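You operate a simulated robot arm through the tools that you are given. There is no shell and no other tool. Be economical: measure what you need, move in short steps, check, and stop when the job is done.

You run a simulated robot arm. Do the job below in one go: nothing can be reset, and whatever is moved stays where it is left.

TASK
Run the self-test on the dark box, then put it back on mains.
Fine: OUT 1 and OUT 2 off before the knob turns to TEST; hold TEST till OK is green; both on again last.

Only the result counts: the job must be done as asked and must still hold three seconds after the hand-in. Knocking over, shifting, dropping, spilling or breaking anything else fails it.

THE ROBOT
A 6-joint arm with a fingered hand on a trunk, on a base that drives. Base frame: it is fixed to the floor where the robot stands at the start and does not move with it; the origin is under the middle of the robot, x ahead of it, y to its left, z up. Units: cm, rad, N and s.
With the tool pointing down near the work surface it reaches from about 16 to 54 cm from the robot's upright axis, wherever it stands. Its first joint turns from -2.897 to 2.897 rad. Places, roughly: left outlet switch [60, 0, 50]; middle outlet switch [50, -10, 50]; right outlet switch [40, -20, 50]; source knob [50, -20, 70]; test key [50, 0, 60]. Payload 3.1 kg.
Tool frame: the origin (TCP) lies between the finger pads and is the grasp point; the fingertips stand 2.2 cm ahead of it; z points along the fingers, y is the line along which they close. The gripper opens to 13.2 cm. The gripper's body begins 6 cm behind the TCP. The gripper is a hand of 4 fingers: y runs from the thumb to the fingers, the wrist lies at [0, 0, -21.8] in the tool frame, and closing takes about 1.5 s.
Orientation is that of the tool frame in the base frame, as a unit quaternion [x, y, z, w]. With the fingers straight down and closing along the base's y, the tool's x points along the base's -x, its y along +y and its z along -z.

THE INTERFACE
- The arm moves only by the tool jog_arm. Its argument "moves" is a list of rows, each an object of numbers (a shift or turn left out is 0, a gripper value left out holds the last): "tx", "ty", "tz": the shift along the base's x, y, z in m; "wx", "wy", "wz": the turn, a rotation vector about the base's x, y, z in rad. In form: [{"tx": .., "ty": .., "tz": .., "wx": .., "wy": .., "wz": ..}, ...]. A call has 1 to 12 rows; each row is the pose to reach, as a shift and turn from the pose commanded when the call began. "jaw" is the gripper command, from -1 (fully open) to 1 (shut), values between in proportion, set as the call begins (left out, the last holds). A row lasts 0.2 s, in which the tool goes at most 5 cm and 0.15 rad; a call with a longer step from one row to the next is refused whole, and so is a gripper value outside its range. Where a pose cannot be reached the arm comes as near as it can. A force on the tool above 40 N (or 10 N above the force at the start of the call, whichever is more), or a blocked arm, ends the call early, and 0.2 s more pass. Each finger travels about 15.3 cm/s and halts on what it meets, pressing with about 21 N; the grip force reading is that of the motor and also rises with nothing between the fingers. The clock runs only during rows and for 0.2 s after the last one: add rows that repeat a pose to give the fingers time. The reply holds the time, the measured pose of the TCP, the force on the tool along the base axes, the opening and the grip force, in the units named above and with some noise, with the torque about the TCP (base axes, N m) and any sound that the robot's microphone picked up.
- Cameras (640 x 400 px; columns grow to the right, rows downward): "scene" is now at [1.93, 13.13, 134.69]; the picture's right is [-0.18, -0.98, 0.00], its down [-0.71, 0.13, -0.69] and it looks along [0.68, -0.13, -0.73] (base axes); focal length 258 px, centre (320, 200). "wrist" rides on the gripper at [5.3, -5.3, -8.4] in the tool frame; the picture's right is [0.71, 0.71, 0.00], its down [-0.53, 0.53, -0.67] and it looks along [-0.47, 0.47, 0.74] (tool axes); focal length 247 px, centre (320, 200). There is no depth. A picture from a camera that has moved, and an enlarged one, comes with that camera's place and axes in the base frame and with its lens.
- get_image(camera): a new picture of that camera. It takes no simulated time.
- lift_body(by): slides the trunk up (or, below 0, down) by that many cm; the arm and the scene camera ride with it, the base frame stays. It gives what a move gives, with no picture.
- roll_base(legs): drives the robot by 1 to 6 legs, each [ahead, left, turn to the left] in cm, cm and rad, along the robot's own axes; the way and the turn of a leg run together, so that a leg with both is an arc; at most 150 cm and 3.142 rad a leg. The arm and the cameras ride along, it lands a little off, and it stops where it bumps. It gives what a move gives.
- finger_targets(finger1, finger2, finger3, thumb_bend): sets how far each is bent, from 0 (flat) to 100 (curled in); at 30 the hand is open as for a grip, at 70 the pads meet at the TCP. One left out holds its place. A second passes; each finger stops where it meets its share of the squeeze, and holds until it gets a number again. A gripper value or a shape takes the hand back. It gives what a move gives, with no picture; readings hold the bend of each and the force on the fingers (four entries, about 0 where the hand has none), thumb and palm.
- set_grasp(shape): the hand has 4 fingers and takes this shape, open, in about a second: jaw (thumb against the fingers, like two jaws); tri (thumb and two fingers); tip (a fingertip pinch); poke (one finger out to press); point (the index stretched); flat (the hand flat); cup (the hand cupped); fist (a fist). The gripper value then closes the fingers along that shape, each until it touches; the sizes above hold for jaw. It gives what a move gives, with no picture.
- pan_tilt(pan, tilt): turns the head with the scene camera to pan (to the left, within 2.705 rad either way) and tilt (down, from -0.506 to 1.204), counted from straight ahead of the robot. It gives what a move gives.
- zoom(camera, box): a new picture of the part [left, top, right, bottom] of that camera's present view, enlarged. It takes no simulated time.
- sign_off(): hands the job in; it is judged then, once.

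Go step by step. Nothing tells you exact positions but the pictures and the camera data: compare them with the known pose of the tool, close in by small moves and look again before you grip or let go. The budget is 120 turns and 82 pictures, counting those below and the enlarged ones. Unless the task says otherwise, let go and move clear before handing in, and close with one line.

The tools are called after ">>>" as a command line: name --argument value ..., lists and objects as JSON in quotes. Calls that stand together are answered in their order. jog_arm: Moves the arm, as the interface text tells. Its arguments: {"type":"object","properties":{"moves":{"type":"array","items":{"type":"object","properties":{"tx":{"type":"number"},"ty":{"type":"number"},"tz":{"type":"number"},"wx":{"type":"number"},"wy":{"type":"number"},"wz":{"type":"number"}}}},"jaw":{"type":"number"}},"required":["moves"]} The other tools are called the same way: lift_body (by) slides the trunk up or down; set_grasp (shape) gives the hand a shape; finger_targets (finger1, finger2, finger3, thumb_bend) moves the fingers one by one; roll_base (legs) drives the base; pan_tilt (pan, tilt) turns the head that bears the scene camera; get_image (camera) takes a picture; zoom (camera, box) takes an enlarged picture of a part of a camera's view; sign_off () hands the job in.

At the start:

```text
time_s: 0.0
tool_pos: [45.83, -0.8, 91.1]
ee_rot: [0.0, 1.0, 0.001, 0.0]
contact_force: [0.1, -0.9, 0.0]
torque: [0.0, 0.0, 0.0]
width: 13.19
finger_force: 0.0
shape: jaw
bend: [30.0, 30.0, 30.0, 30.0]
finger forces: [0.1, 0.1, 0.1, 0.1, 0.1, 0.1]
trunk travel left (down, up): [-2.5, 36.1]
robot x, y, heading: [0.22, -0.0, 0.0]
head pan, tilt: [-0.185, 0.813]
```

scene: 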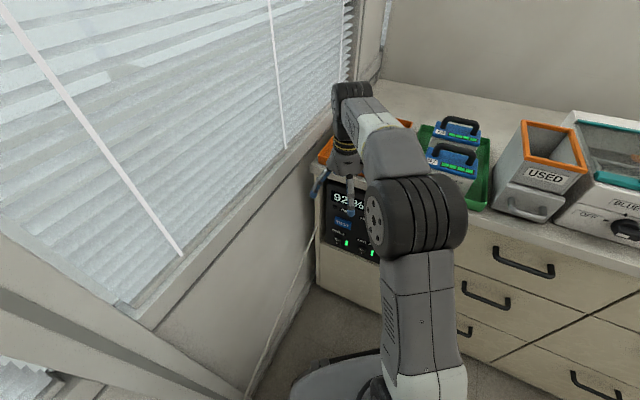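
wrist: 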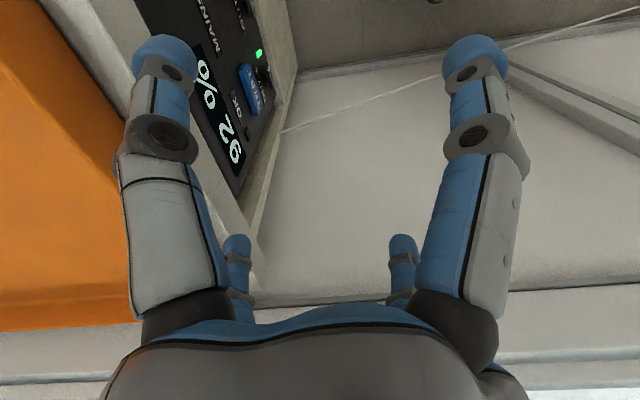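

I see a dark panel with a display (92 %), a blue TEST key and switches, low behind the arm. I'll look closer.

>>> zoom --camera "scene" --box '[290, 140, 430, 270]'

>>> zoom --camera "wrist" --box '[120, 0, 320, 200]'

```text
3.08 times, centred on (360, 205) of scene
camera zoom: at [1.93, 13.13, 134.69], right [-0.18, -0.98, 0.0], down [-0.71, 0.13, -0.69], along [0.68, -0.13, -0.73], focal length 793 px, centre (197, 185)
```

zoom: 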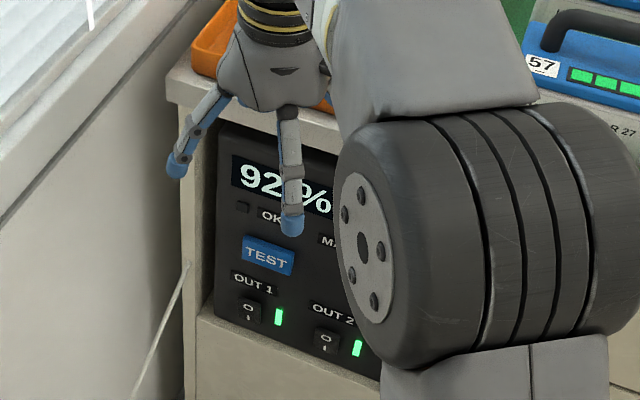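

```text
2.00 times, centred on (220, 100) of wrist
camera zoom: at [40.6, -5.94, 99.36], right [-0.71, 0.71, 0.0], down [0.53, 0.53, 0.67], along [0.47, 0.47, -0.74], focal length 494 px, centre (520, 400)
```

zoom: 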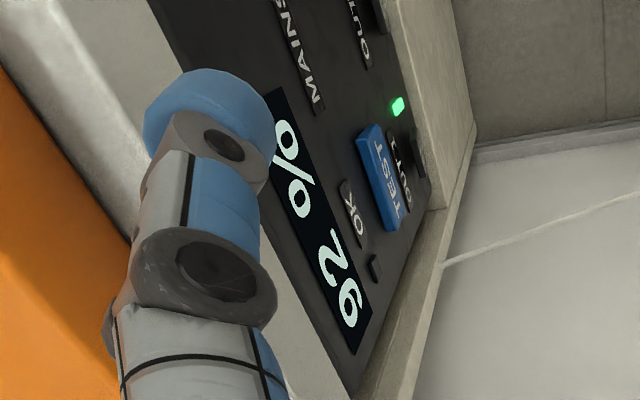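

The panel is oblique to the robot (its front runs along about x−y = const). I'll retract the arm first to free the view.

>>> jog_arm --moves '[{"tx": -0.04, "tz": 0.03}, {"tx": -0.08, "tz": 0.06}, {"tx": -0.12, "tz": 0.09}, {"tx": -0.15, "tz": 0.12}]'

>>> get_image --camera "scene"

>>> get_image --camera "wrist"

```text
time_s: 1.0
tool_pos: [30.58, -0.91, 102.81]
ee_rot: [0.0, 1.0, 0.0, 0.0]
contact_force: [-0.6, 0.3, 0.5]
torque: [0.03, 0.01, 0.01]
width: 13.2
finger_force: 0.0
shape: jaw
bend: [30.0, 30.0, 30.0, 30.0]
finger forces: [0.0, 0.0, 0.0, 0.0, 0.1, 0.0]
trunk travel left (down, up): [-2.5, 36.1]
robot x, y, heading: [-0.03, -0.35, 0.0]
head pan, tilt: [-0.185, 0.813]
```

```text
77 pictures are left
camera scene: at [1.88, 13.13, 134.69], right [-0.18, -0.98, 0.0], down [-0.71, 0.13, -0.69], along [0.68, -0.13, -0.73], focal length 258 px, centre (320, 200)
```

scene: 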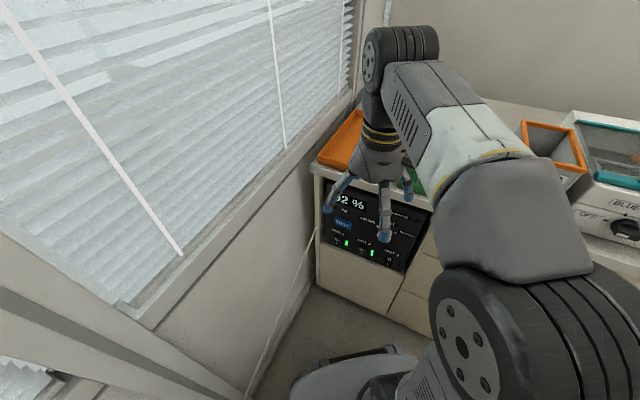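

```text
76 pictures are left
camera wrist: at [25.39, -6.02, 111.08], right [-0.71, 0.71, 0.0], down [0.53, 0.53, 0.67], along [0.47, 0.47, -0.74], focal length 247 px, centre (320, 200)
```

wrist: 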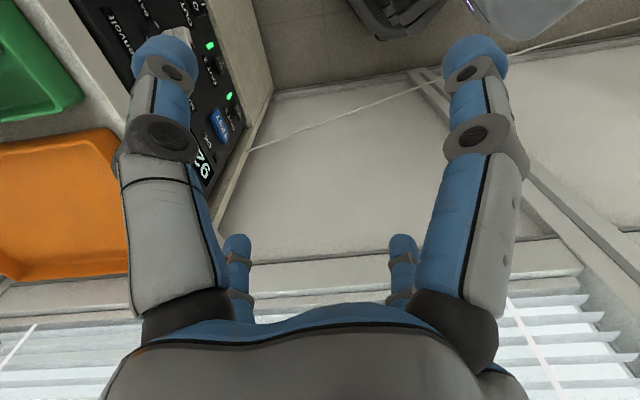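

The elbow still hides some of the panel. I'll turn the base right by 45° to face the panel squarely.

>>> roll_base --legs '[[0, 0, -0.785]]'

>>> pan_tilt --pan 0.5 --tilt 0.85

>>> get_image --camera "scene"

```text
time_s: 3.5
tool_pos: [20.78, -22.48, 102.76]
ee_rot: [0.388, 0.922, 0.0, 0.0]
contact_force: [-0.7, 1.0, -0.5]
torque: [-0.01, 0.01, -0.04]
width: 13.18
finger_force: 0.1
shape: jaw
bend: [30.0, 30.0, 30.0, 30.0]
finger forces: [0.0, 0.1, 0.1, 0.0, 0.0, 0.1]
trunk travel left (down, up): [-2.5, 36.1]
robot x, y, heading: [-0.24, -0.12, -0.799]
head pan, tilt: [-0.185, 0.813]
```

```text
time_s: 4.5
tool_pos: [20.9, -22.46, 102.66]
ee_rot: [0.386, 0.922, 0.0, 0.0]
contact_force: [-0.6, 0.6, 0.3]
torque: [0.02, 0.03, -0.02]
width: 13.19
finger_force: 0.1
shape: jaw
bend: [30.0, 30.0, 30.0, 30.0]
finger forces: [0.0, 0.0, 0.1, 0.1, 0.1, 0.0]
trunk travel left (down, up): [-2.5, 36.1]
robot x, y, heading: [-0.29, 0.04, -0.795]
head pan, tilt: [0.499, 0.85]
```

```text
75 pictures are left
camera scene: at [13.85, 12.18, 134.39], right [-0.29, -0.96, 0.0], down [-0.72, 0.22, -0.66], along [0.63, -0.19, -0.75], focal length 258 px, centre (320, 200)
```

scene: 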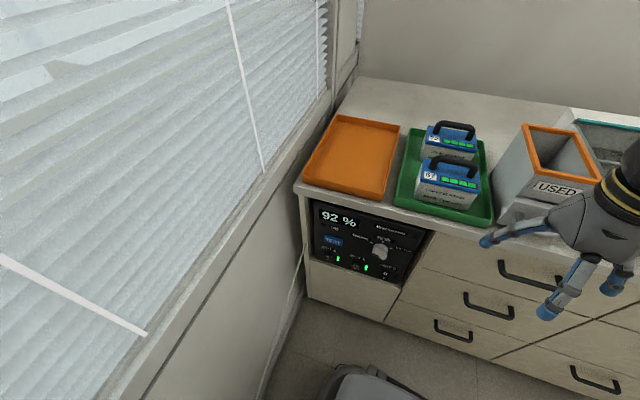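

>>> zoom --camera "scene" --box '[290, 180, 440, 300]'

>>> zoom --camera "scene" --box '[340, 215, 420, 280]'

```text
3.33 times, centred on (365, 240) of scene
camera zoom: at [13.85, 12.18, 134.39], right [-0.29, -0.96, 0.0], down [-0.72, 0.22, -0.66], along [0.63, -0.19, -0.75], focal length 859 px, centre (170, 67)
```

zoom: 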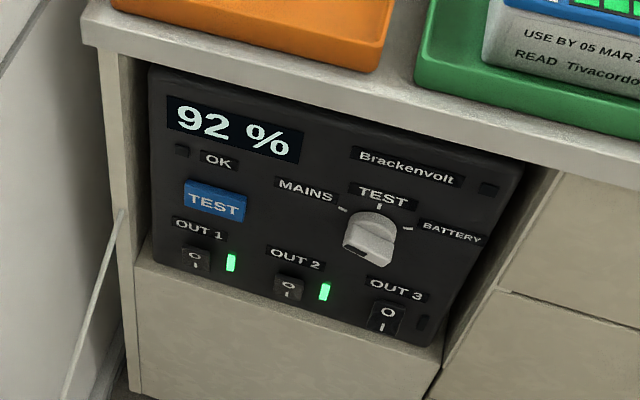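

```text
6.15 times, centred on (380, 248) of scene
camera zoom: at [13.85, 12.18, 134.39], right [-0.29, -0.96, 0.0], down [-0.72, 0.22, -0.66], along [0.63, -0.19, -0.75], focal length 1586 px, centre (-49, -92)
```

zoom: 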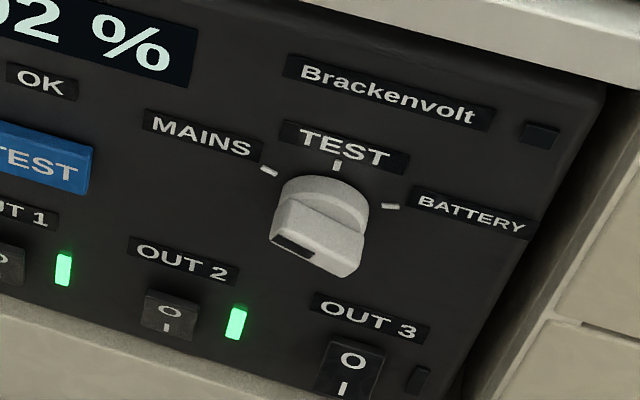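

The panel is fully visible: display, OK lamp, TEST key, knob (MAINS/TEST/BATTERY), OUT 1–3 rockers (OUT 3 off). By triangulation OUT 1 ≈ (55.5,−3.4,53.5), OUT 2 ≈ (49.5,−11.5,53.5), panel inward direction ≈ (0.81,−0.59). I'll align the base to that and check the floor behind before backing up a bit.

>>> roll_base --legs '[[0, 0, 0.167]]'

>>> pan_tilt --pan 2.6 --tilt 0.9

>>> get_image --camera "scene"

```text
time_s: 5.6
tool_pos: [24.33, -18.65, 102.6]
ee_rot: [0.308, 0.952, 0.0, -0.001]
contact_force: [-0.5, -0.2, 0.0]
torque: [-0.02, 0.03, -0.01]
width: 13.2
finger_force: 0.1
shape: jaw
bend: [30.0, 30.0, 30.0, 30.0]
finger forces: [0.0, 0.0, 0.1, 0.1, 0.0, 0.1]
trunk travel left (down, up): [-2.5, 36.1]
robot x, y, heading: [0.08, 0.07, -0.624]
head pan, tilt: [0.499, 0.85]
```

```text
time_s: 7.6
tool_pos: [24.37, -18.59, 102.74]
ee_rot: [0.308, 0.951, -0.001, 0.001]
contact_force: [0.1, -0.8, 0.0]
torque: [-0.01, 0.0, -0.02]
width: 13.2
finger_force: 0.0
shape: jaw
bend: [30.0, 30.0, 30.0, 30.0]
finger forces: [0.1, 0.0, 0.0, 0.0, 0.0, 0.1]
trunk travel left (down, up): [-2.5, 36.1]
robot x, y, heading: [0.17, -0.44, -0.622]
head pan, tilt: [2.601, 0.901]
```

```text
72 pictures are left
camera scene: at [0.89, 22.25, 134.01], right [0.92, 0.39, 0.0], down [0.31, -0.72, -0.62], along [-0.24, 0.57, -0.78], focal length 258 px, centre (320, 200)
```

scene: 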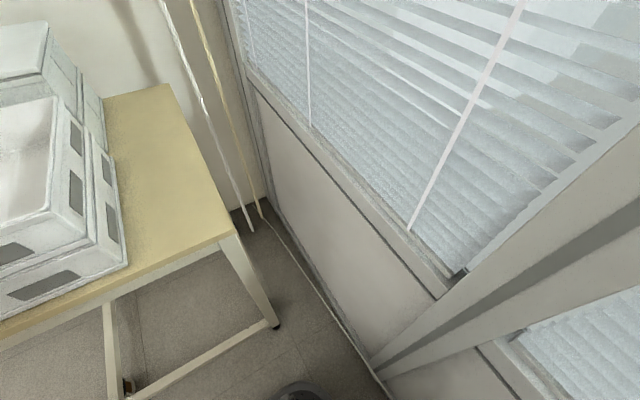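

A table stands about 50 cm behind and the wall about 47 cm to the left, so there is room. I'll back up 8 cm and go left 8 cm, and pan the head to the panel.

>>> roll_base --legs '[[-8, 8, 0]]'

>>> pan_tilt --pan 0.0 --tilt 0.8

>>> get_image --camera "scene"

```text
time_s: 8.8
tool_pos: [22.33, -7.31, 102.72]
ee_rot: [0.309, 0.951, 0.0, 0.0]
contact_force: [-0.7, 0.6, 0.0]
torque: [-0.02, 0.03, 0.0]
width: 13.19
finger_force: 0.1
shape: jaw
bend: [30.0, 30.0, 30.0, 30.0]
finger forces: [0.0, 0.0, 0.0, 0.1, 0.0, 0.1]
trunk travel left (down, up): [-2.5, 36.1]
robot x, y, heading: [-2.18, 11.15, -0.624]
head pan, tilt: [2.601, 0.901]
```

```text
time_s: 11.2
tool_pos: [22.42, -7.37, 102.69]
ee_rot: [0.309, 0.951, -0.001, -0.001]
contact_force: [0.2, 0.6, -0.2]
torque: [0.03, 0.0, -0.01]
width: 13.2
finger_force: 0.0
shape: jaw
bend: [30.0, 30.0, 30.0, 30.0]
finger forces: [0.0, 0.0, 0.1, 0.0, 0.0, 0.0]
trunk travel left (down, up): [-2.5, 36.1]
robot x, y, heading: [-1.8, 11.18, -0.627]
head pan, tilt: [0.0, 0.799]
```

```text
71 pictures are left
camera scene: at [8.5, 21.77, 134.8], right [-0.59, -0.81, 0.0], down [-0.58, 0.42, -0.7], along [0.56, -0.41, -0.72], focal length 258 px, centre (320, 200)
```

scene: 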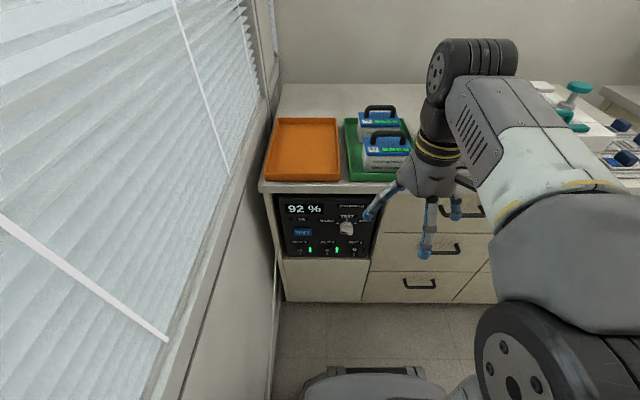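

The view is now square to the panel. I'll form the poke shape, then pitch the tool to horizontal facing the panel while still well in front of it.

>>> set_grasp --shape "poke"

>>> jog_arm --moves '[{"tx": 0.014, "ty": 0.0035, "tz": -0.01, "wx": -0.0837, "wy": -0.1156}, {"tx": 0.028, "ty": 0.007, "tz": -0.02, "wx": -0.1674, "wy": -0.2312}, {"tx": 0.042, "ty": 0.0105, "tz": -0.03, "wx": -0.2511, "wy": -0.3468}, {"tx": 0.056, "ty": 0.014, "tz": -0.04, "wx": -0.3348, "wy": -0.4624}, {"tx": 0.07, "ty": 0.0175, "tz": -0.05, "wx": -0.4185, "wy": -0.578}, {"tx": 0.084, "ty": 0.021, "tz": -0.06, "wx": -0.5022, "wy": -0.6936}, {"tx": 0.098, "ty": 0.0245, "tz": -0.07, "wx": -0.5859, "wy": -0.8092}, {"tx": 0.112, "ty": 0.028, "tz": -0.08, "wx": -0.6696, "wy": -0.9248}, {"tx": 0.126, "ty": 0.0315, "tz": -0.09, "wx": -0.7533, "wy": -1.0404}, {"tx": 0.14, "ty": 0.035, "tz": -0.1, "wx": -0.837, "wy": -1.156}, {"tx": 0.151, "ty": 0.0385, "tz": -0.11, "wx": -0.9212, "wy": -1.2717}]'

>>> get_image --camera "scene"

>>> get_image --camera "wrist"

```text
time_s: 12.1
tool_pos: [22.33, -7.44, 102.74]
ee_rot: [0.309, 0.951, -0.001, 0.0]
contact_force: [0.0, -0.1, 0.3]
torque: [0.01, -0.02, 0.0]
width: 0.0
finger_force: 0.1
shape: poke
bend: [100.0, 100.0, 100.0, 91.0]
finger forces: [0.0, 0.1, 0.0, 0.0, 0.0, 0.1]
trunk travel left (down, up): [-2.5, 36.1]
robot x, y, heading: [-2.15, 11.18, -0.626]
head pan, tilt: [0.0, 0.799]
```

```text
time_s: 14.5
tool_pos: [39.43, -3.67, 91.72]
ee_rot: [0.218, 0.673, -0.217, 0.673]
contact_force: [0.0, 0.2, -0.9]
torque: [-0.01, -0.03, -0.03]
width: 0.01
finger_force: 0.0
shape: poke
bend: [100.0, 100.0, 100.0, 91.0]
finger forces: [0.1, 0.0, 0.0, 0.0, 0.0, 0.1]
out of reach, approached as far as the arm can: row 9, 10, 11
trunk travel left (down, up): [-2.5, 36.1]
robot x, y, heading: [-1.89, 11.14, -0.631]
head pan, tilt: [0.0, 0.799]
```

```text
70 pictures are left
camera scene: at [8.56, 21.77, 134.79], right [-0.59, -0.81, 0.0], down [-0.58, 0.42, -0.7], along [0.56, -0.41, -0.72], focal length 258 px, centre (320, 200)
```

scene: 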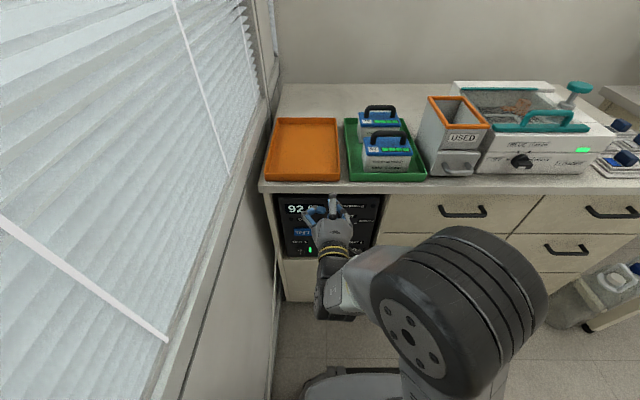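

```text
69 pictures are left
camera wrist: at [29.63, -2.93, 86.37], right [0.41, 0.57, -0.71], down [-0.23, 0.82, 0.53], along [0.88, -0.05, 0.47], focal length 247 px, centre (320, 200)
```

wrist: 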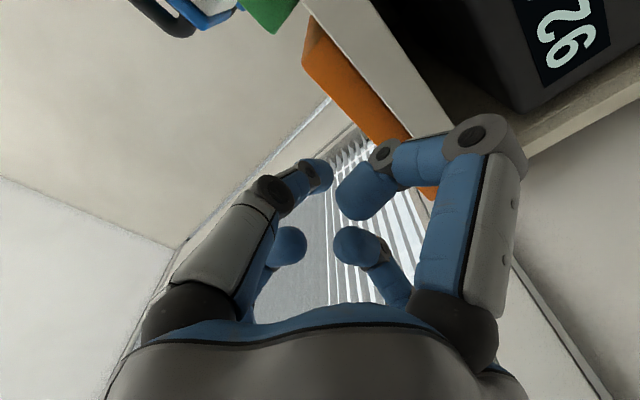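

The tool is horizontal now. I'll look at the hand to find the poking finger.

>>> zoom --camera "scene" --box '[270, 175, 390, 275]'

```text
4.00 times, centred on (330, 225) of scene
camera zoom: at [8.56, 21.77, 134.79], right [-0.59, -0.81, 0.0], down [-0.58, 0.42, -0.7], along [0.56, -0.41, -0.72], focal length 1031 px, centre (280, 100)
```

zoom: 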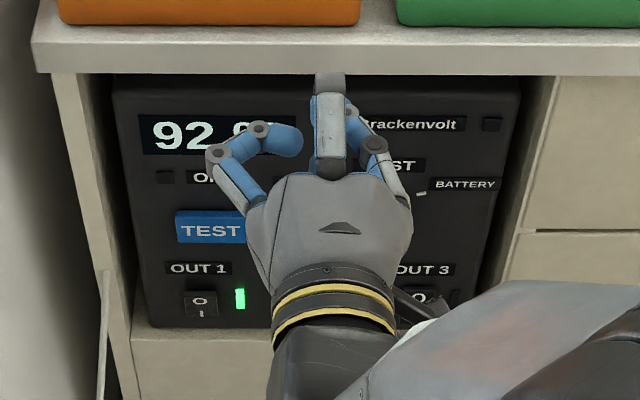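

No finger is clearly stretched in this shape. I'll try "point" instead.

>>> set_grasp --shape "point"

>>> zoom --camera "scene" --box '[270, 175, 390, 275]'

>>> get_image --camera "wrist"

```text
time_s: 15.4
tool_pos: [39.36, -3.64, 91.79]
ee_rot: [0.219, 0.673, -0.218, 0.672]
contact_force: [-1.1, -0.3, 0.7]
torque: [-0.01, -0.03, 0.0]
width: 12.61
finger_force: 0.0
shape: point
bend: [70.0, 100.0, 100.0, 81.0]
finger forces: [0.0, 0.0, 0.0, 0.1, 0.0, 0.1]
trunk travel left (down, up): [-2.5, 36.1]
robot x, y, heading: [-1.94, 11.04, -0.63]
head pan, tilt: [0.0, 0.799]
```

```text
4.00 times, centred on (330, 225) of scene
camera zoom: at [8.5, 21.77, 134.8], right [-0.59, -0.81, 0.0], down [-0.58, 0.42, -0.7], along [0.56, -0.41, -0.72], focal length 1031 px, centre (280, 100)
```

zoom: 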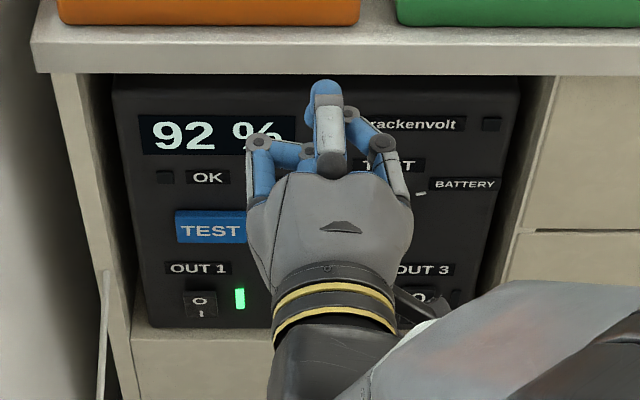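

```text
66 pictures are left
camera wrist: at [29.56, -2.97, 86.45], right [0.41, 0.57, -0.71], down [-0.23, 0.82, 0.53], along [0.88, -0.06, 0.47], focal length 247 px, centre (320, 200)
```

wrist: 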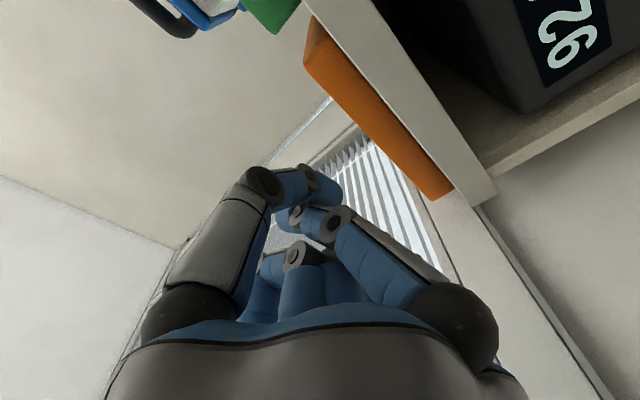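

Now the index is the extended finger, its tip about 2 cm ahead of the TCP. I'll lower in front of the panel, then shift left in line with OUT 1's "O" half (z ≈ 54.7), stopping short.

>>> jog_arm --moves '[{"tx": 0.005, "tz": -0.045}, {"tx": 0.005, "tz": -0.09}, {"tx": 0.005, "tz": -0.135}, {"tx": 0.005, "tz": -0.18}, {"tx": 0.005, "tz": -0.225}, {"tx": 0.005, "tz": -0.27}, {"tx": 0.005, "tz": -0.315}, {"tx": 0.005, "tz": -0.35}]'

>>> get_image --camera "scene"

```text
time_s: 17.2
tool_pos: [39.64, -3.32, 56.63]
ee_rot: [0.219, 0.673, -0.217, 0.673]
contact_force: [-0.6, 0.3, 0.4]
torque: [0.01, 0.0, -0.03]
width: 12.59
finger_force: 0.1
shape: point
bend: [70.0, 100.0, 100.0, 81.0]
finger forces: [0.0, 0.0, 0.0, 0.1, 0.0, 0.0]
trunk travel left (down, up): [-2.5, 36.1]
robot x, y, heading: [-1.78, 11.45, -0.627]
head pan, tilt: [0.0, 0.799]
```

```text
65 pictures are left
camera scene: at [8.51, 21.77, 134.79], right [-0.59, -0.81, 0.0], down [-0.58, 0.42, -0.7], along [0.56, -0.41, -0.72], focal length 258 px, centre (320, 200)
```

scene: 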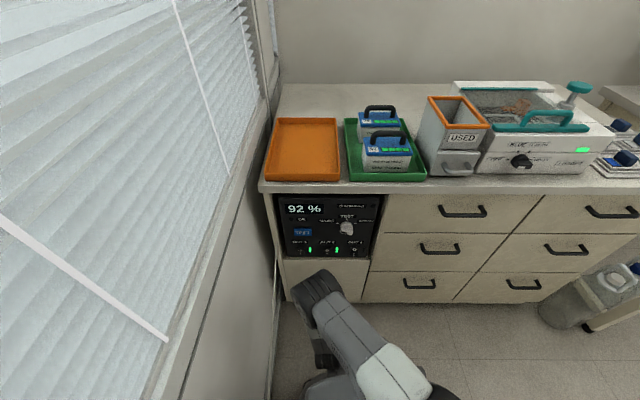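

>>> zoom --camera "scene" --box '[260, 180, 400, 320]'

>>> get_image --camera "wrist"

```text
2.86 times, centred on (330, 250) of scene
camera zoom: at [8.51, 21.77, 134.79], right [-0.59, -0.81, 0.0], down [-0.58, 0.42, -0.7], along [0.56, -0.41, -0.72], focal length 736 px, centre (291, 57)
```

zoom: 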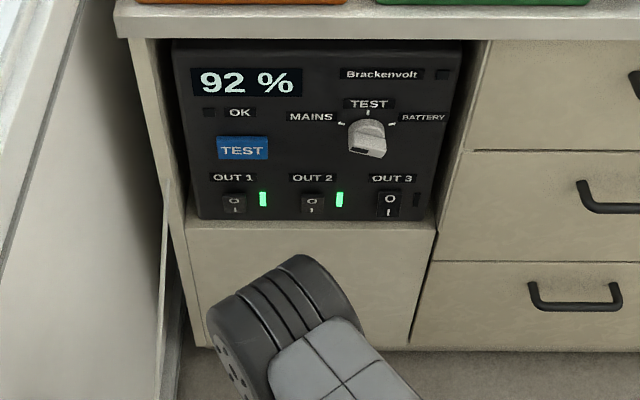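

```text
63 pictures are left
camera wrist: at [29.9, -2.68, 51.31], right [0.41, 0.57, -0.71], down [-0.23, 0.82, 0.53], along [0.88, -0.05, 0.47], focal length 247 px, centre (320, 200)
```

wrist: 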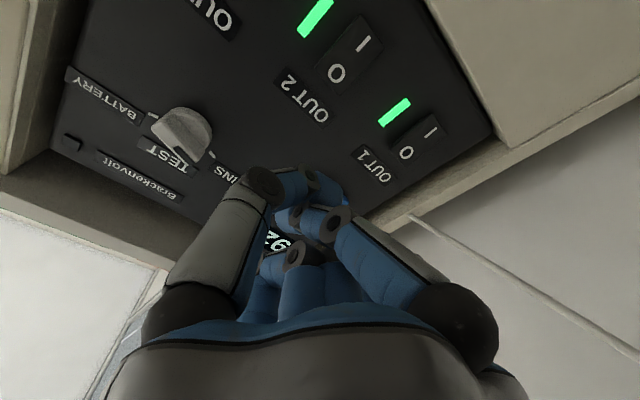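

>>> zoom --camera "wrist" --box '[60, 0, 460, 250]'

>>> zoom --camera "scene" --box '[315, 200, 365, 232]'

```text
1.60 times, centred on (260, 125) of wrist
camera zoom: at [29.9, -2.68, 51.31], right [0.41, 0.57, -0.71], down [-0.23, 0.82, 0.53], along [0.88, -0.05, 0.47], focal length 395 px, centre (416, 320)
```

zoom: 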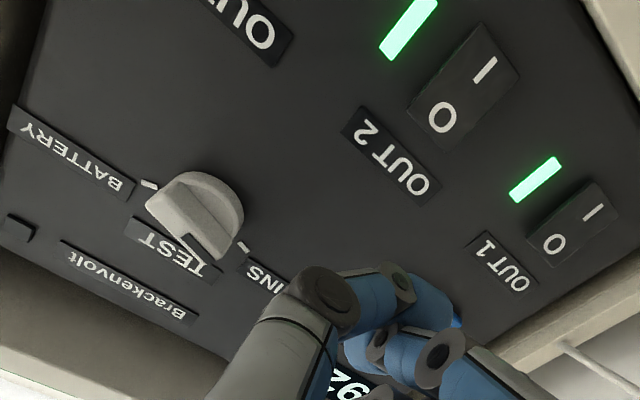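

```text
12.50 times, centred on (340, 216) of scene
camera zoom: at [8.51, 21.77, 134.79], right [-0.59, -0.81, 0.0], down [-0.58, 0.42, -0.7], along [0.56, -0.41, -0.72], focal length 3222 px, centre (70, 0)
```

zoom: 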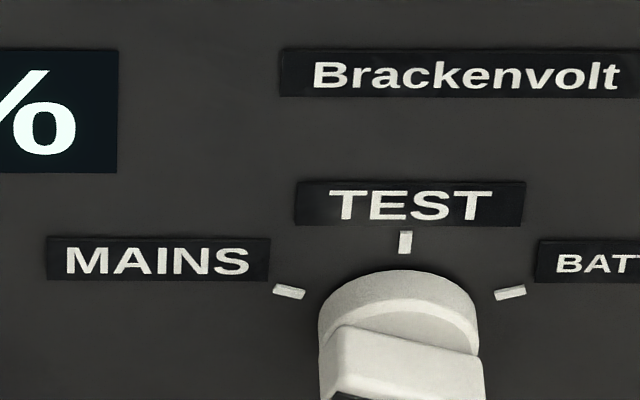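

The arm now hides the hand from the scene camera, but the wrist camera sees the panel well. I'll shift left to OUT 1 and close in, leaving about 4 cm.

>>> jog_arm --moves '[{"tx": 0.027, "ty": 0.035, "tz": -0.01}, {"tx": 0.054, "ty": 0.074, "tz": -0.019}, {"tx": 0.08, "ty": 0.055, "tz": -0.019}, {"tx": 0.1027, "ty": 0.039, "tz": -0.019}]'

>>> get_image --camera "wrist"

>>> get_image --camera "scene"

```text
time_s: 18.2
tool_pos: [49.92, -0.0, 54.98]
ee_rot: [0.219, 0.673, -0.218, 0.672]
contact_force: [-0.3, 0.8, 0.2]
torque: [-0.02, 0.01, -0.02]
width: 12.61
finger_force: 0.0
shape: point
bend: [70.0, 100.0, 100.0, 81.0]
finger forces: [0.0, 0.1, 0.1, 0.1, 0.0, 0.0]
trunk travel left (down, up): [-2.5, 36.1]
robot x, y, heading: [-2.02, 11.19, -0.628]
head pan, tilt: [0.0, 0.799]
```

```text
60 pictures are left
camera wrist: at [40.01, 0.74, 49.51], right [0.41, 0.57, -0.71], down [-0.23, 0.82, 0.53], along [0.88, -0.05, 0.47], focal length 247 px, centre (320, 200)
```

wrist: 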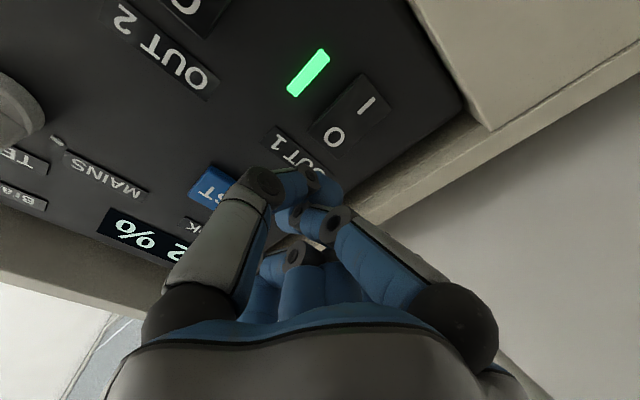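

```text
59 pictures are left
camera scene: at [8.51, 21.75, 134.8], right [-0.59, -0.81, 0.0], down [-0.58, 0.42, -0.7], along [0.56, -0.41, -0.72], focal length 258 px, centre (320, 200)
```

scene: 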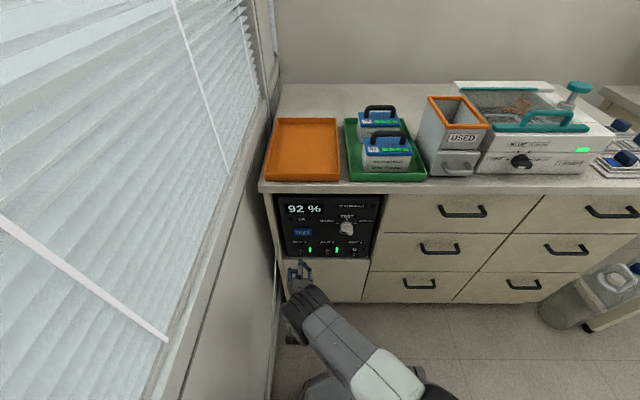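

>>> zoom --camera "scene" --box '[275, 225, 345, 295]'

>>> zoom --camera "wrist" --box '[220, 50, 420, 250]'

```text
5.71 times, centred on (310, 260) of scene
camera zoom: at [8.51, 21.75, 134.8], right [-0.59, -0.81, 0.0], down [-0.58, 0.42, -0.7], along [0.56, -0.41, -0.72], focal length 1473 px, centre (377, -143)
```

zoom: 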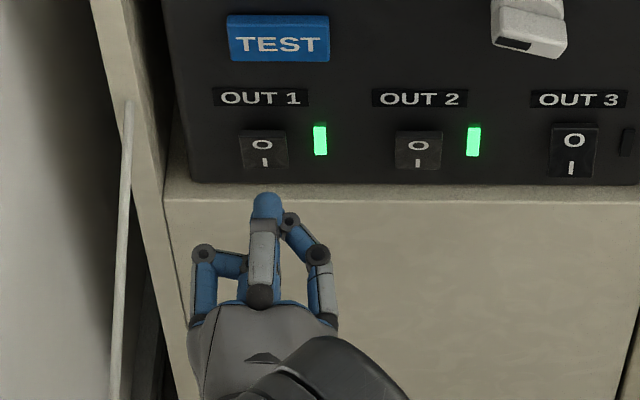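

```text
2.00 times, centred on (320, 150) of wrist
camera zoom: at [40.01, 0.74, 49.51], right [0.41, 0.57, -0.71], down [-0.23, 0.82, 0.53], along [0.88, -0.05, 0.47], focal length 494 px, centre (320, 300)
```

zoom: 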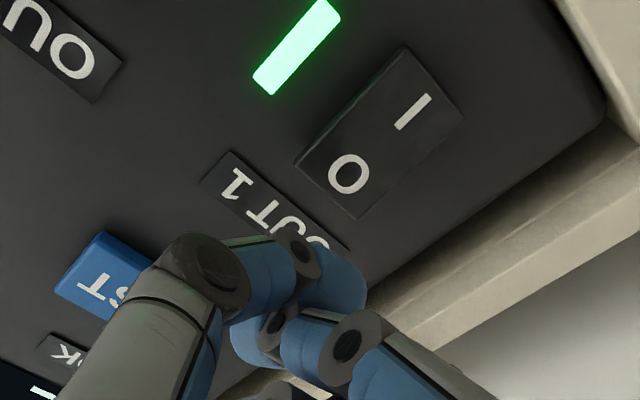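

I can see the index tip is level with the O, 0.85 cm too far right. I'll align and advance gently to press OUT 1's O.

>>> jog_arm --moves '[{"tx": 0.005, "ty": 0.0069, "tz": -0.004}, {"tx": 0.0292, "ty": -0.0107, "tz": -0.004}, {"tx": 0.0333, "ty": -0.0137, "tz": -0.004}, {"tx": 0.0373, "ty": -0.0166, "tz": -0.004}, {"tx": 0.0414, "ty": -0.0196, "tz": -0.004}, {"tx": 0.0438, "ty": -0.0213, "tz": -0.004}]'

>>> zoom --camera "scene" --box '[275, 225, 345, 295]'

>>> zoom --camera "wrist" --box '[220, 50, 420, 250]'

```text
time_s: 19.6
tool_pos: [54.3, -2.0, 54.49]
ee_rot: [0.218, 0.673, -0.218, 0.673]
contact_force: [0.0, -0.4, 0.0]
torque: [0.02, -0.01, 0.01]
width: 12.63
finger_force: 0.0
shape: point
bend: [70.0, 100.0, 100.0, 81.0]
finger forces: [0.0, 0.1, 0.0, 0.1, 0.0, 0.0]
trunk travel left (down, up): [-2.5, 36.1]
robot x, y, heading: [-2.05, 11.18, -0.626]
head pan, tilt: [0.0, 0.799]
```

```text
5.71 times, centred on (310, 260) of scene
camera zoom: at [8.51, 21.77, 134.79], right [-0.59, -0.81, 0.0], down [-0.58, 0.42, -0.7], along [0.56, -0.41, -0.72], focal length 1473 px, centre (377, -143)
```

zoom: 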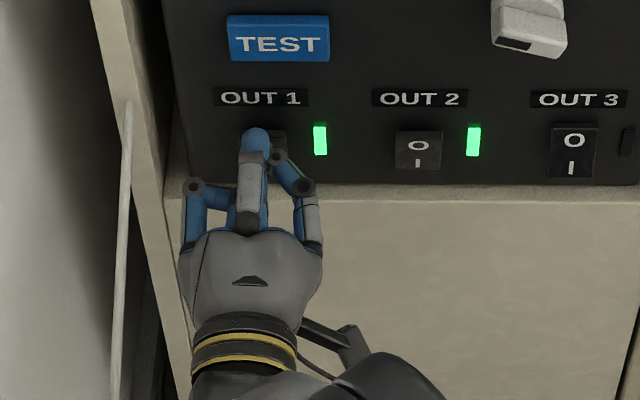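

```text
2.00 times, centred on (320, 150) of wrist
camera zoom: at [44.5, -1.25, 49.14], right [0.41, 0.57, -0.71], down [-0.23, 0.82, 0.53], along [0.88, -0.05, 0.47], focal length 494 px, centre (320, 300)
```

zoom: 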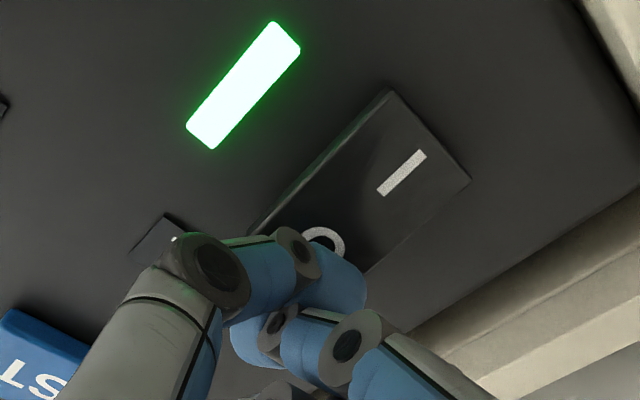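

No contact yet. I'll nudge 0.3 cm right/0.2 down and keep advancing in small steps.

>>> jog_arm --moves '[{"tx": -0.0018, "ty": -0.0024, "tz": -0.002}, {"tx": 0.0006, "ty": -0.0042, "tz": -0.002}, {"tx": 0.003, "ty": -0.0059, "tz": -0.002}, {"tx": 0.0055, "ty": -0.0077, "tz": -0.002}, {"tx": 0.0079, "ty": -0.0095, "tz": -0.002}]'

>>> zoom --camera "scene" --box '[275, 225, 345, 295]'

```text
time_s: 20.8
tool_pos: [55.07, -2.81, 54.52]
ee_rot: [0.219, 0.673, -0.218, 0.672]
contact_force: [-11.4, 3.7, 1.3]
torque: [0.05, 0.02, 0.03]
width: 12.56
finger_force: 0.1
shape: point
bend: [70.0, 100.0, 100.0, 81.0]
finger forces: [0.0, 0.0, 0.0, 0.0, 15.7, 0.0]
trunk travel left (down, up): [-2.5, 36.1]
robot x, y, heading: [-1.83, 11.13, -0.629]
head pan, tilt: [0.0, 0.799]
```

```text
5.71 times, centred on (310, 260) of scene
camera zoom: at [8.37, 21.81, 134.8], right [-0.59, -0.81, 0.0], down [-0.58, 0.42, -0.7], along [0.56, -0.41, -0.72], focal length 1473 px, centre (377, -143)
```

zoom: 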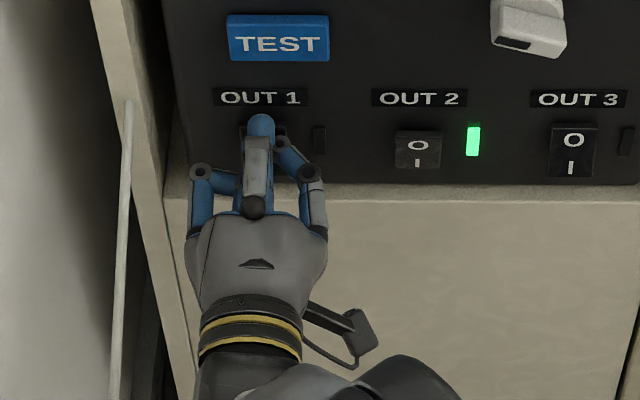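

OUT 1 is off (lamp dark). I'll retract 3.5 cm, move 10 cm right and press OUT 2's O the same way.

>>> jog_arm --moves '[{"tx": -0.0283, "ty": 0.0206}, {"tx": -0.048, "ty": -0.0065}, {"tx": -0.0677, "ty": -0.0336}, {"tx": -0.0875, "ty": -0.0606}, {"tx": -0.0713, "ty": -0.0724}, {"tx": -0.0656, "ty": -0.0765}, {"tx": -0.0632, "ty": -0.0783}, {"tx": -0.0608, "ty": -0.08}, {"tx": -0.0592, "ty": -0.0812}]'

>>> zoom --camera "scene" --box '[285, 195, 385, 295]'

```text
time_s: 22.8
tool_pos: [48.91, -10.96, 54.32]
ee_rot: [0.219, 0.673, -0.218, 0.672]
contact_force: [-8.4, 2.7, 2.5]
torque: [0.01, 0.02, 0.04]
width: 12.59
finger_force: 0.2
shape: point
bend: [70.0, 100.0, 100.0, 82.0]
finger forces: [0.0, 0.1, 0.1, 0.0, 13.0, 0.0]
trunk travel left (down, up): [-2.5, 36.1]
robot x, y, heading: [-1.46, 11.39, -0.626]
head pan, tilt: [0.0, 0.799]
```

```text
4.00 times, centred on (335, 245) of scene
camera zoom: at [8.4, 21.81, 134.8], right [-0.59, -0.81, 0.0], down [-0.58, 0.42, -0.7], along [0.56, -0.41, -0.72], focal length 1031 px, centre (260, 20)
```

zoom: 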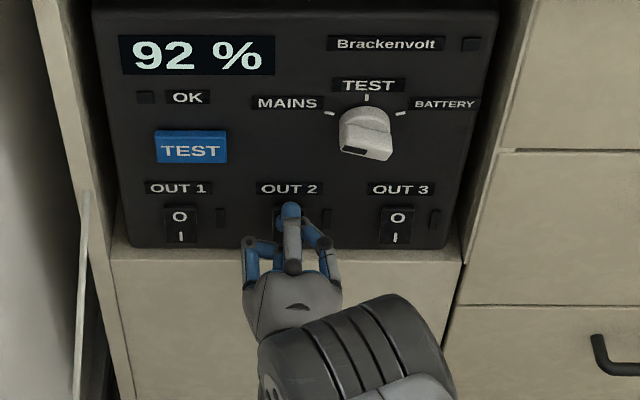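

Both outlets are off, knob still on MAINS. Now I'll back off, open the hand as jaws, rise to knob height (≈67.7) and roll the tool −60° so the jaws close across the knob's bar.

>>> jog_arm --moves '[{"tx": -0.036, "ty": 0.026}, {"tx": -0.072, "ty": 0.042}, {"tx": -0.095, "ty": 0.02, "tz": 0.035}, {"tx": -0.103, "ty": 0.0, "tz": 0.07}, {"tx": -0.103, "ty": 0.0, "tz": 0.105}, {"tx": -0.103, "ty": 0.0, "tz": 0.132}]'

>>> set_grasp --shape "jaw"

>>> jog_arm --moves '[{"wx": -0.121, "wy": 0.088}, {"wx": -0.242, "wy": 0.176}, {"wx": -0.363, "wy": 0.264}, {"wx": -0.484, "wy": 0.352}, {"wx": -0.605, "wy": 0.44}, {"wx": -0.726, "wy": 0.528}, {"wx": -0.846, "wy": 0.616}]'

>>> get_image --camera "wrist"

>>> get_image --camera "scene"

```text
time_s: 24.2
tool_pos: [39.01, -10.9, 67.63]
ee_rot: [0.218, 0.673, -0.217, 0.673]
contact_force: [0.3, 0.2, 0.3]
torque: [-0.01, 0.01, 0.01]
width: 12.62
finger_force: 0.0
shape: point
bend: [70.0, 100.0, 100.0, 82.0]
finger forces: [0.1, 0.0, 0.0, 0.0, 0.1, 0.0]
trunk travel left (down, up): [-2.5, 36.1]
robot x, y, heading: [-2.03, 11.34, -0.629]
head pan, tilt: [0.0, 0.799]
```

```text
time_s: 25.1
tool_pos: [39.03, -10.9, 67.58]
ee_rot: [0.22, 0.672, -0.218, 0.672]
contact_force: [-0.5, 0.5, 0.1]
torque: [0.0, -0.01, 0.02]
width: 13.18
finger_force: 0.1
shape: jaw
bend: [30.0, 30.0, 30.0, 30.0]
finger forces: [0.1, 0.0, 0.0, 0.1, 0.0, 0.0]
trunk travel left (down, up): [-2.5, 36.1]
robot x, y, heading: [-1.86, 11.28, -0.627]
head pan, tilt: [0.0, 0.799]
```

```text
time_s: 26.7
tool_pos: [38.78, -10.97, 67.45]
ee_rot: [-0.147, 0.693, -0.525, 0.472]
contact_force: [-0.6, -0.5, -0.5]
torque: [-0.03, -0.02, 0.03]
width: 13.17
finger_force: 0.1
shape: jaw
bend: [30.0, 30.0, 30.0, 30.0]
finger forces: [0.0, 0.1, 0.1, 0.1, 0.1, 0.0]
trunk travel left (down, up): [-2.5, 36.1]
robot x, y, heading: [-2.09, 11.07, -0.629]
head pan, tilt: [0.0, 0.799]
```

```text
52 pictures are left
camera wrist: at [27.97, -11.74, 69.39], right [-0.15, -0.21, -0.97], down [-0.12, 0.97, -0.19], along [0.98, 0.08, -0.18], focal length 247 px, centre (320, 200)
```

wrist: 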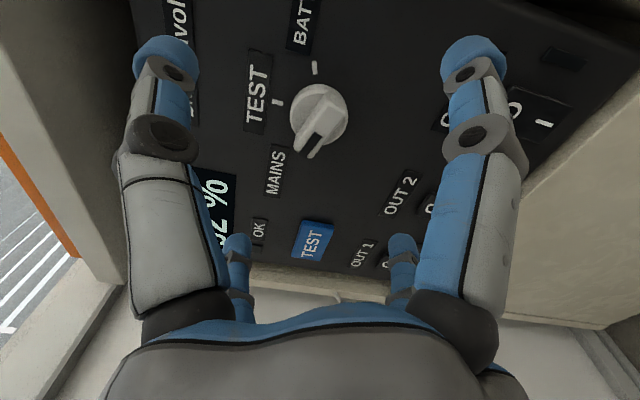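

```text
51 pictures are left
camera scene: at [8.51, 21.77, 134.8], right [-0.59, -0.81, 0.0], down [-0.58, 0.42, -0.7], along [0.56, -0.41, -0.72], focal length 258 px, centre (320, 200)
```

scene: 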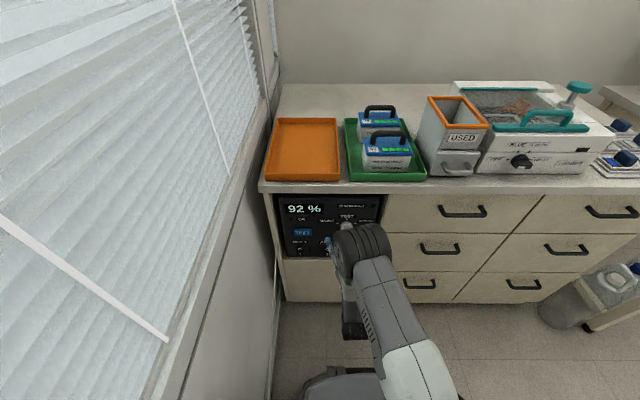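

Now the wrist camera shows the four digits in a cross around the knob, and the knob's pointer. I'll zoom to measure the bar's direction.

>>> zoom --camera "wrist" --box '[240, 50, 400, 210]'

```text
2.50 times, centred on (320, 130) of wrist
camera zoom: at [27.97, -11.74, 69.39], right [-0.15, -0.21, -0.97], down [-0.12, 0.97, -0.19], along [0.98, 0.08, -0.18], focal length 617 px, centre (320, 375)
```

zoom: 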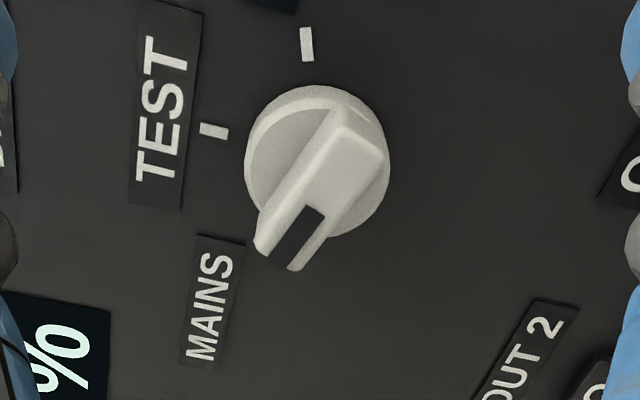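

The pointer sits about 70° left of up (MAINS), knob centre ≈ L 13.8, z 67.8, bar front ≈ 2.5 cm off the panel. I'll roll a further −10°, half close, and advance 4 cm before rechecking.

>>> jog_arm --moves '[{"tx": -0.0012, "ty": -0.0016, "tz": 0.0035, "wx": -0.07, "wy": 0.05}, {"tx": -0.0012, "ty": -0.0016, "tz": 0.0035, "wx": -0.137, "wy": 0.1}, {"tx": 0.015, "ty": -0.0134, "tz": 0.0035, "wx": -0.137, "wy": 0.1}, {"tx": 0.0311, "ty": -0.0251, "tz": 0.0035, "wx": -0.137, "wy": 0.1}, {"tx": 0.0311, "ty": -0.0251, "tz": 0.0035, "wx": -0.137, "wy": 0.1}]' --jaw 0.0

>>> get_image --camera "wrist"

>>> zoom --camera "scene" --box '[295, 190, 395, 270]'

```text
time_s: 27.9
tool_pos: [42.39, -12.23, 67.92]
ee_rot: [-0.202, 0.679, -0.564, 0.425]
contact_force: [0.2, 0.7, -0.1]
torque: [0.0, 0.0, 0.0]
width: 6.65
finger_force: 0.1
shape: jaw
bend: [36.0, 36.0, 36.0, 70.0]
finger forces: [0.1, 0.1, 0.1, 0.0, 0.0, 0.0]
out of reach, approached as far as the arm can: row 3, 4, 5
trunk travel left (down, up): [-2.5, 36.1]
robot x, y, heading: [-2.6, 11.28, -0.628]
head pan, tilt: [0.0, 0.799]
```

```text
49 pictures are left
camera wrist: at [31.7, -12.68, 71.03], right [-0.25, -0.33, -0.91], down [-0.14, 0.94, -0.31], along [0.96, 0.05, -0.28], focal length 247 px, centre (320, 200)
```

wrist: 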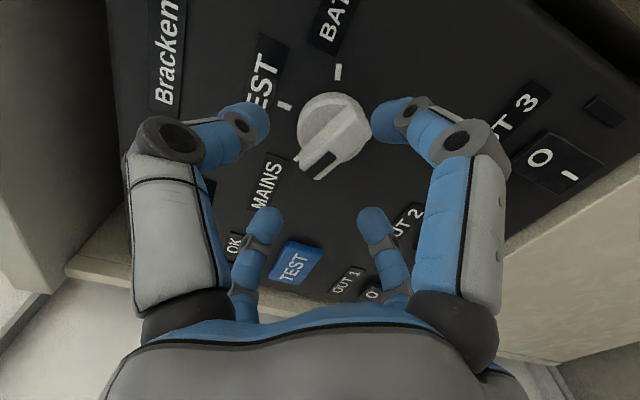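

```text
5.00 times, centred on (345, 230) of scene
camera zoom: at [8.51, 21.77, 134.8], right [-0.59, -0.81, 0.0], down [-0.58, 0.42, -0.7], along [0.56, -0.41, -0.72], focal length 1289 px, centre (195, 50)
```

zoom: 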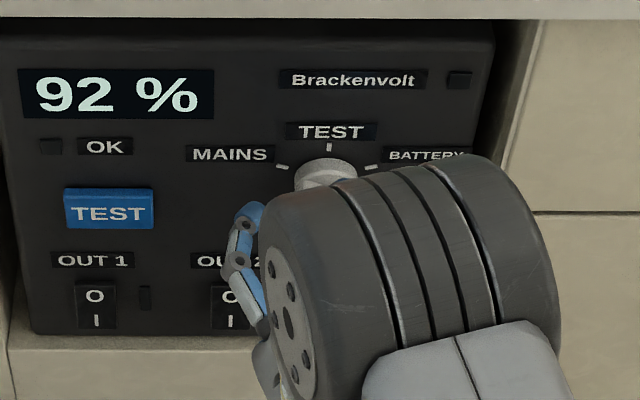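

At this roll the reach is short by about 1.3 cm. I'll ease the roll back to −60° and see if the arm gets to the commanded point.

>>> jog_arm --moves '[{"wx": 0.07, "wy": -0.05}, {"wx": 0.137, "wy": -0.1}, {"wx": 0.137, "wy": -0.1}]'

```text
time_s: 28.7
tool_pos: [42.38, -12.23, 68.07]
ee_rot: [-0.144, 0.693, -0.525, 0.473]
contact_force: [-0.5, -0.6, 0.3]
torque: [-0.03, 0.01, -0.03]
width: 6.7
finger_force: 0.2
shape: jaw
bend: [36.0, 36.0, 36.0, 70.0]
finger forces: [0.0, 0.1, 0.0, 0.0, 0.0, 0.0]
trunk travel left (down, up): [-2.5, 36.1]
robot x, y, heading: [-1.52, 11.39, -0.625]
head pan, tilt: [0.0, 0.799]
```

>>> jog_arm --moves '[{"tx": -0.004, "ty": -0.0055, "tz": -0.001}, {"tx": -0.0079, "ty": -0.0109, "tz": -0.002}, {"tx": -0.0079, "ty": -0.0109, "tz": -0.002}]'

```text
time_s: 29.5
tool_pos: [42.13, -12.21, 67.67]
ee_rot: [-0.145, 0.693, -0.527, 0.471]
contact_force: [-0.6, -0.5, 0.0]
torque: [0.02, 0.0, -0.01]
width: 6.66
finger_force: 0.2
shape: jaw
bend: [36.0, 36.0, 36.0, 70.0]
finger forces: [0.0, 0.0, 0.1, 0.0, 0.0, 0.1]
out of reach, approached as far as the arm can: row 1, 2, 3
trunk travel left (down, up): [-2.5, 36.1]
robot x, y, heading: [-2.33, 11.39, -0.634]
head pan, tilt: [0.0, 0.799]
```

The arm is blocked in the rightward direction, so I'll retract 6 cm and shift the base 8 cm right to give the wrist room.

>>> jog_arm --moves '[{"tx": -0.024, "ty": 0.0175}, {"tx": -0.0485, "ty": 0.0353}]'

>>> roll_base --legs '[[0, -8, 0]]'

```text
time_s: 30.1
tool_pos: [37.28, -8.75, 67.65]
ee_rot: [-0.146, 0.693, -0.525, 0.473]
contact_force: [0.7, -0.2, 0.6]
torque: [0.01, 0.01, -0.01]
width: 6.64
finger_force: 0.0
shape: jaw
bend: [36.0, 36.0, 36.0, 70.0]
finger forces: [0.0, 0.0, 0.1, 0.0, 0.1, 0.0]
trunk travel left (down, up): [-2.5, 36.1]
robot x, y, heading: [-2.28, 11.14, -0.631]
head pan, tilt: [0.0, 0.799]
```

```text
time_s: 31.1
tool_pos: [32.65, -15.32, 67.73]
ee_rot: [-0.146, 0.693, -0.524, 0.473]
contact_force: [-0.6, 0.0, -0.1]
torque: [0.03, 0.01, 0.01]
width: 6.63
finger_force: 0.1
shape: jaw
bend: [36.0, 36.0, 36.0, 70.0]
finger forces: [0.0, 0.1, 0.0, 0.0, 0.1, 0.0]
trunk travel left (down, up): [-2.5, 36.1]
robot x, y, heading: [-6.46, 4.8, -0.628]
head pan, tilt: [0.0, 0.799]
```

>>> jog_arm --moves '[{"tx": 0.02, "ty": 0.028, "wx": -0.07, "wy": 0.05}, {"tx": 0.041, "ty": 0.056, "wx": -0.137, "wy": 0.1}, {"tx": 0.06, "ty": 0.042, "wx": -0.137, "wy": 0.1}, {"tx": 0.0778, "ty": 0.0287, "wx": -0.137, "wy": 0.1}, {"tx": 0.0778, "ty": 0.0287, "wx": -0.137, "wy": 0.1}]'

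>>> get_image --camera "wrist"

```text
time_s: 32.3
tool_pos: [40.42, -12.6, 68.02]
ee_rot: [-0.203, 0.678, -0.563, 0.427]
contact_force: [-0.3, -0.3, 0.5]
torque: [-0.03, -0.01, -0.02]
width: 6.64
finger_force: 0.0
shape: jaw
bend: [36.0, 36.0, 36.0, 70.0]
finger forces: [0.1, 0.0, 0.1, 0.0, 0.0, 0.0]
trunk travel left (down, up): [-2.5, 36.1]
robot x, y, heading: [-6.48, 4.92, -0.631]
head pan, tilt: [0.0, 0.799]
```

```text
47 pictures are left
camera wrist: at [29.63, -12.95, 71.1], right [-0.25, -0.34, -0.91], down [-0.14, 0.94, -0.31], along [0.96, 0.05, -0.28], focal length 247 px, centre (320, 200)
```

wrist: 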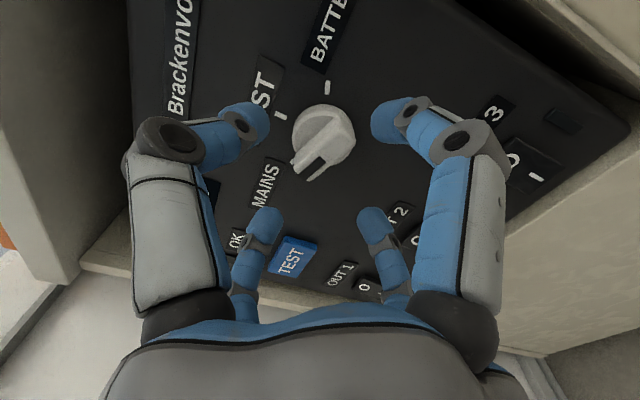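

Reachable now. I'll advance 3 cm and compare the knob with the fingertip centre.

>>> jog_arm --moves '[{"tx": 0.0121, "ty": -0.0088}, {"tx": 0.0243, "ty": -0.0177}, {"tx": 0.0243, "ty": -0.0177}]'

>>> zoom --camera "wrist" --box '[200, 50, 440, 250]'

```text
time_s: 33.1
tool_pos: [42.86, -14.38, 67.71]
ee_rot: [-0.204, 0.678, -0.563, 0.425]
contact_force: [-0.7, 0.6, 0.3]
torque: [-0.04, -0.02, 0.02]
width: 6.63
finger_force: 0.0
shape: jaw
bend: [36.0, 36.0, 36.0, 70.0]
finger forces: [0.1, 0.0, 0.1, 0.0, 0.0, 0.0]
trunk travel left (down, up): [-2.5, 36.1]
robot x, y, heading: [-6.57, 5.24, -0.633]
head pan, tilt: [0.0, 0.799]
```

```text
2.00 times, centred on (320, 150) of wrist
camera zoom: at [32.21, -14.79, 70.9], right [-0.25, -0.33, -0.91], down [-0.14, 0.94, -0.31], along [0.96, 0.05, -0.28], focal length 494 px, centre (320, 300)
```

zoom: 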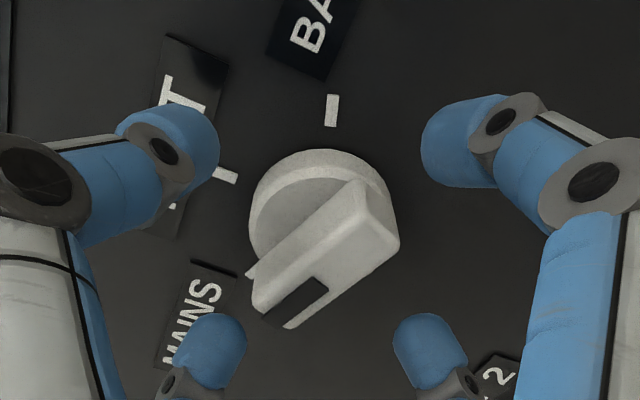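

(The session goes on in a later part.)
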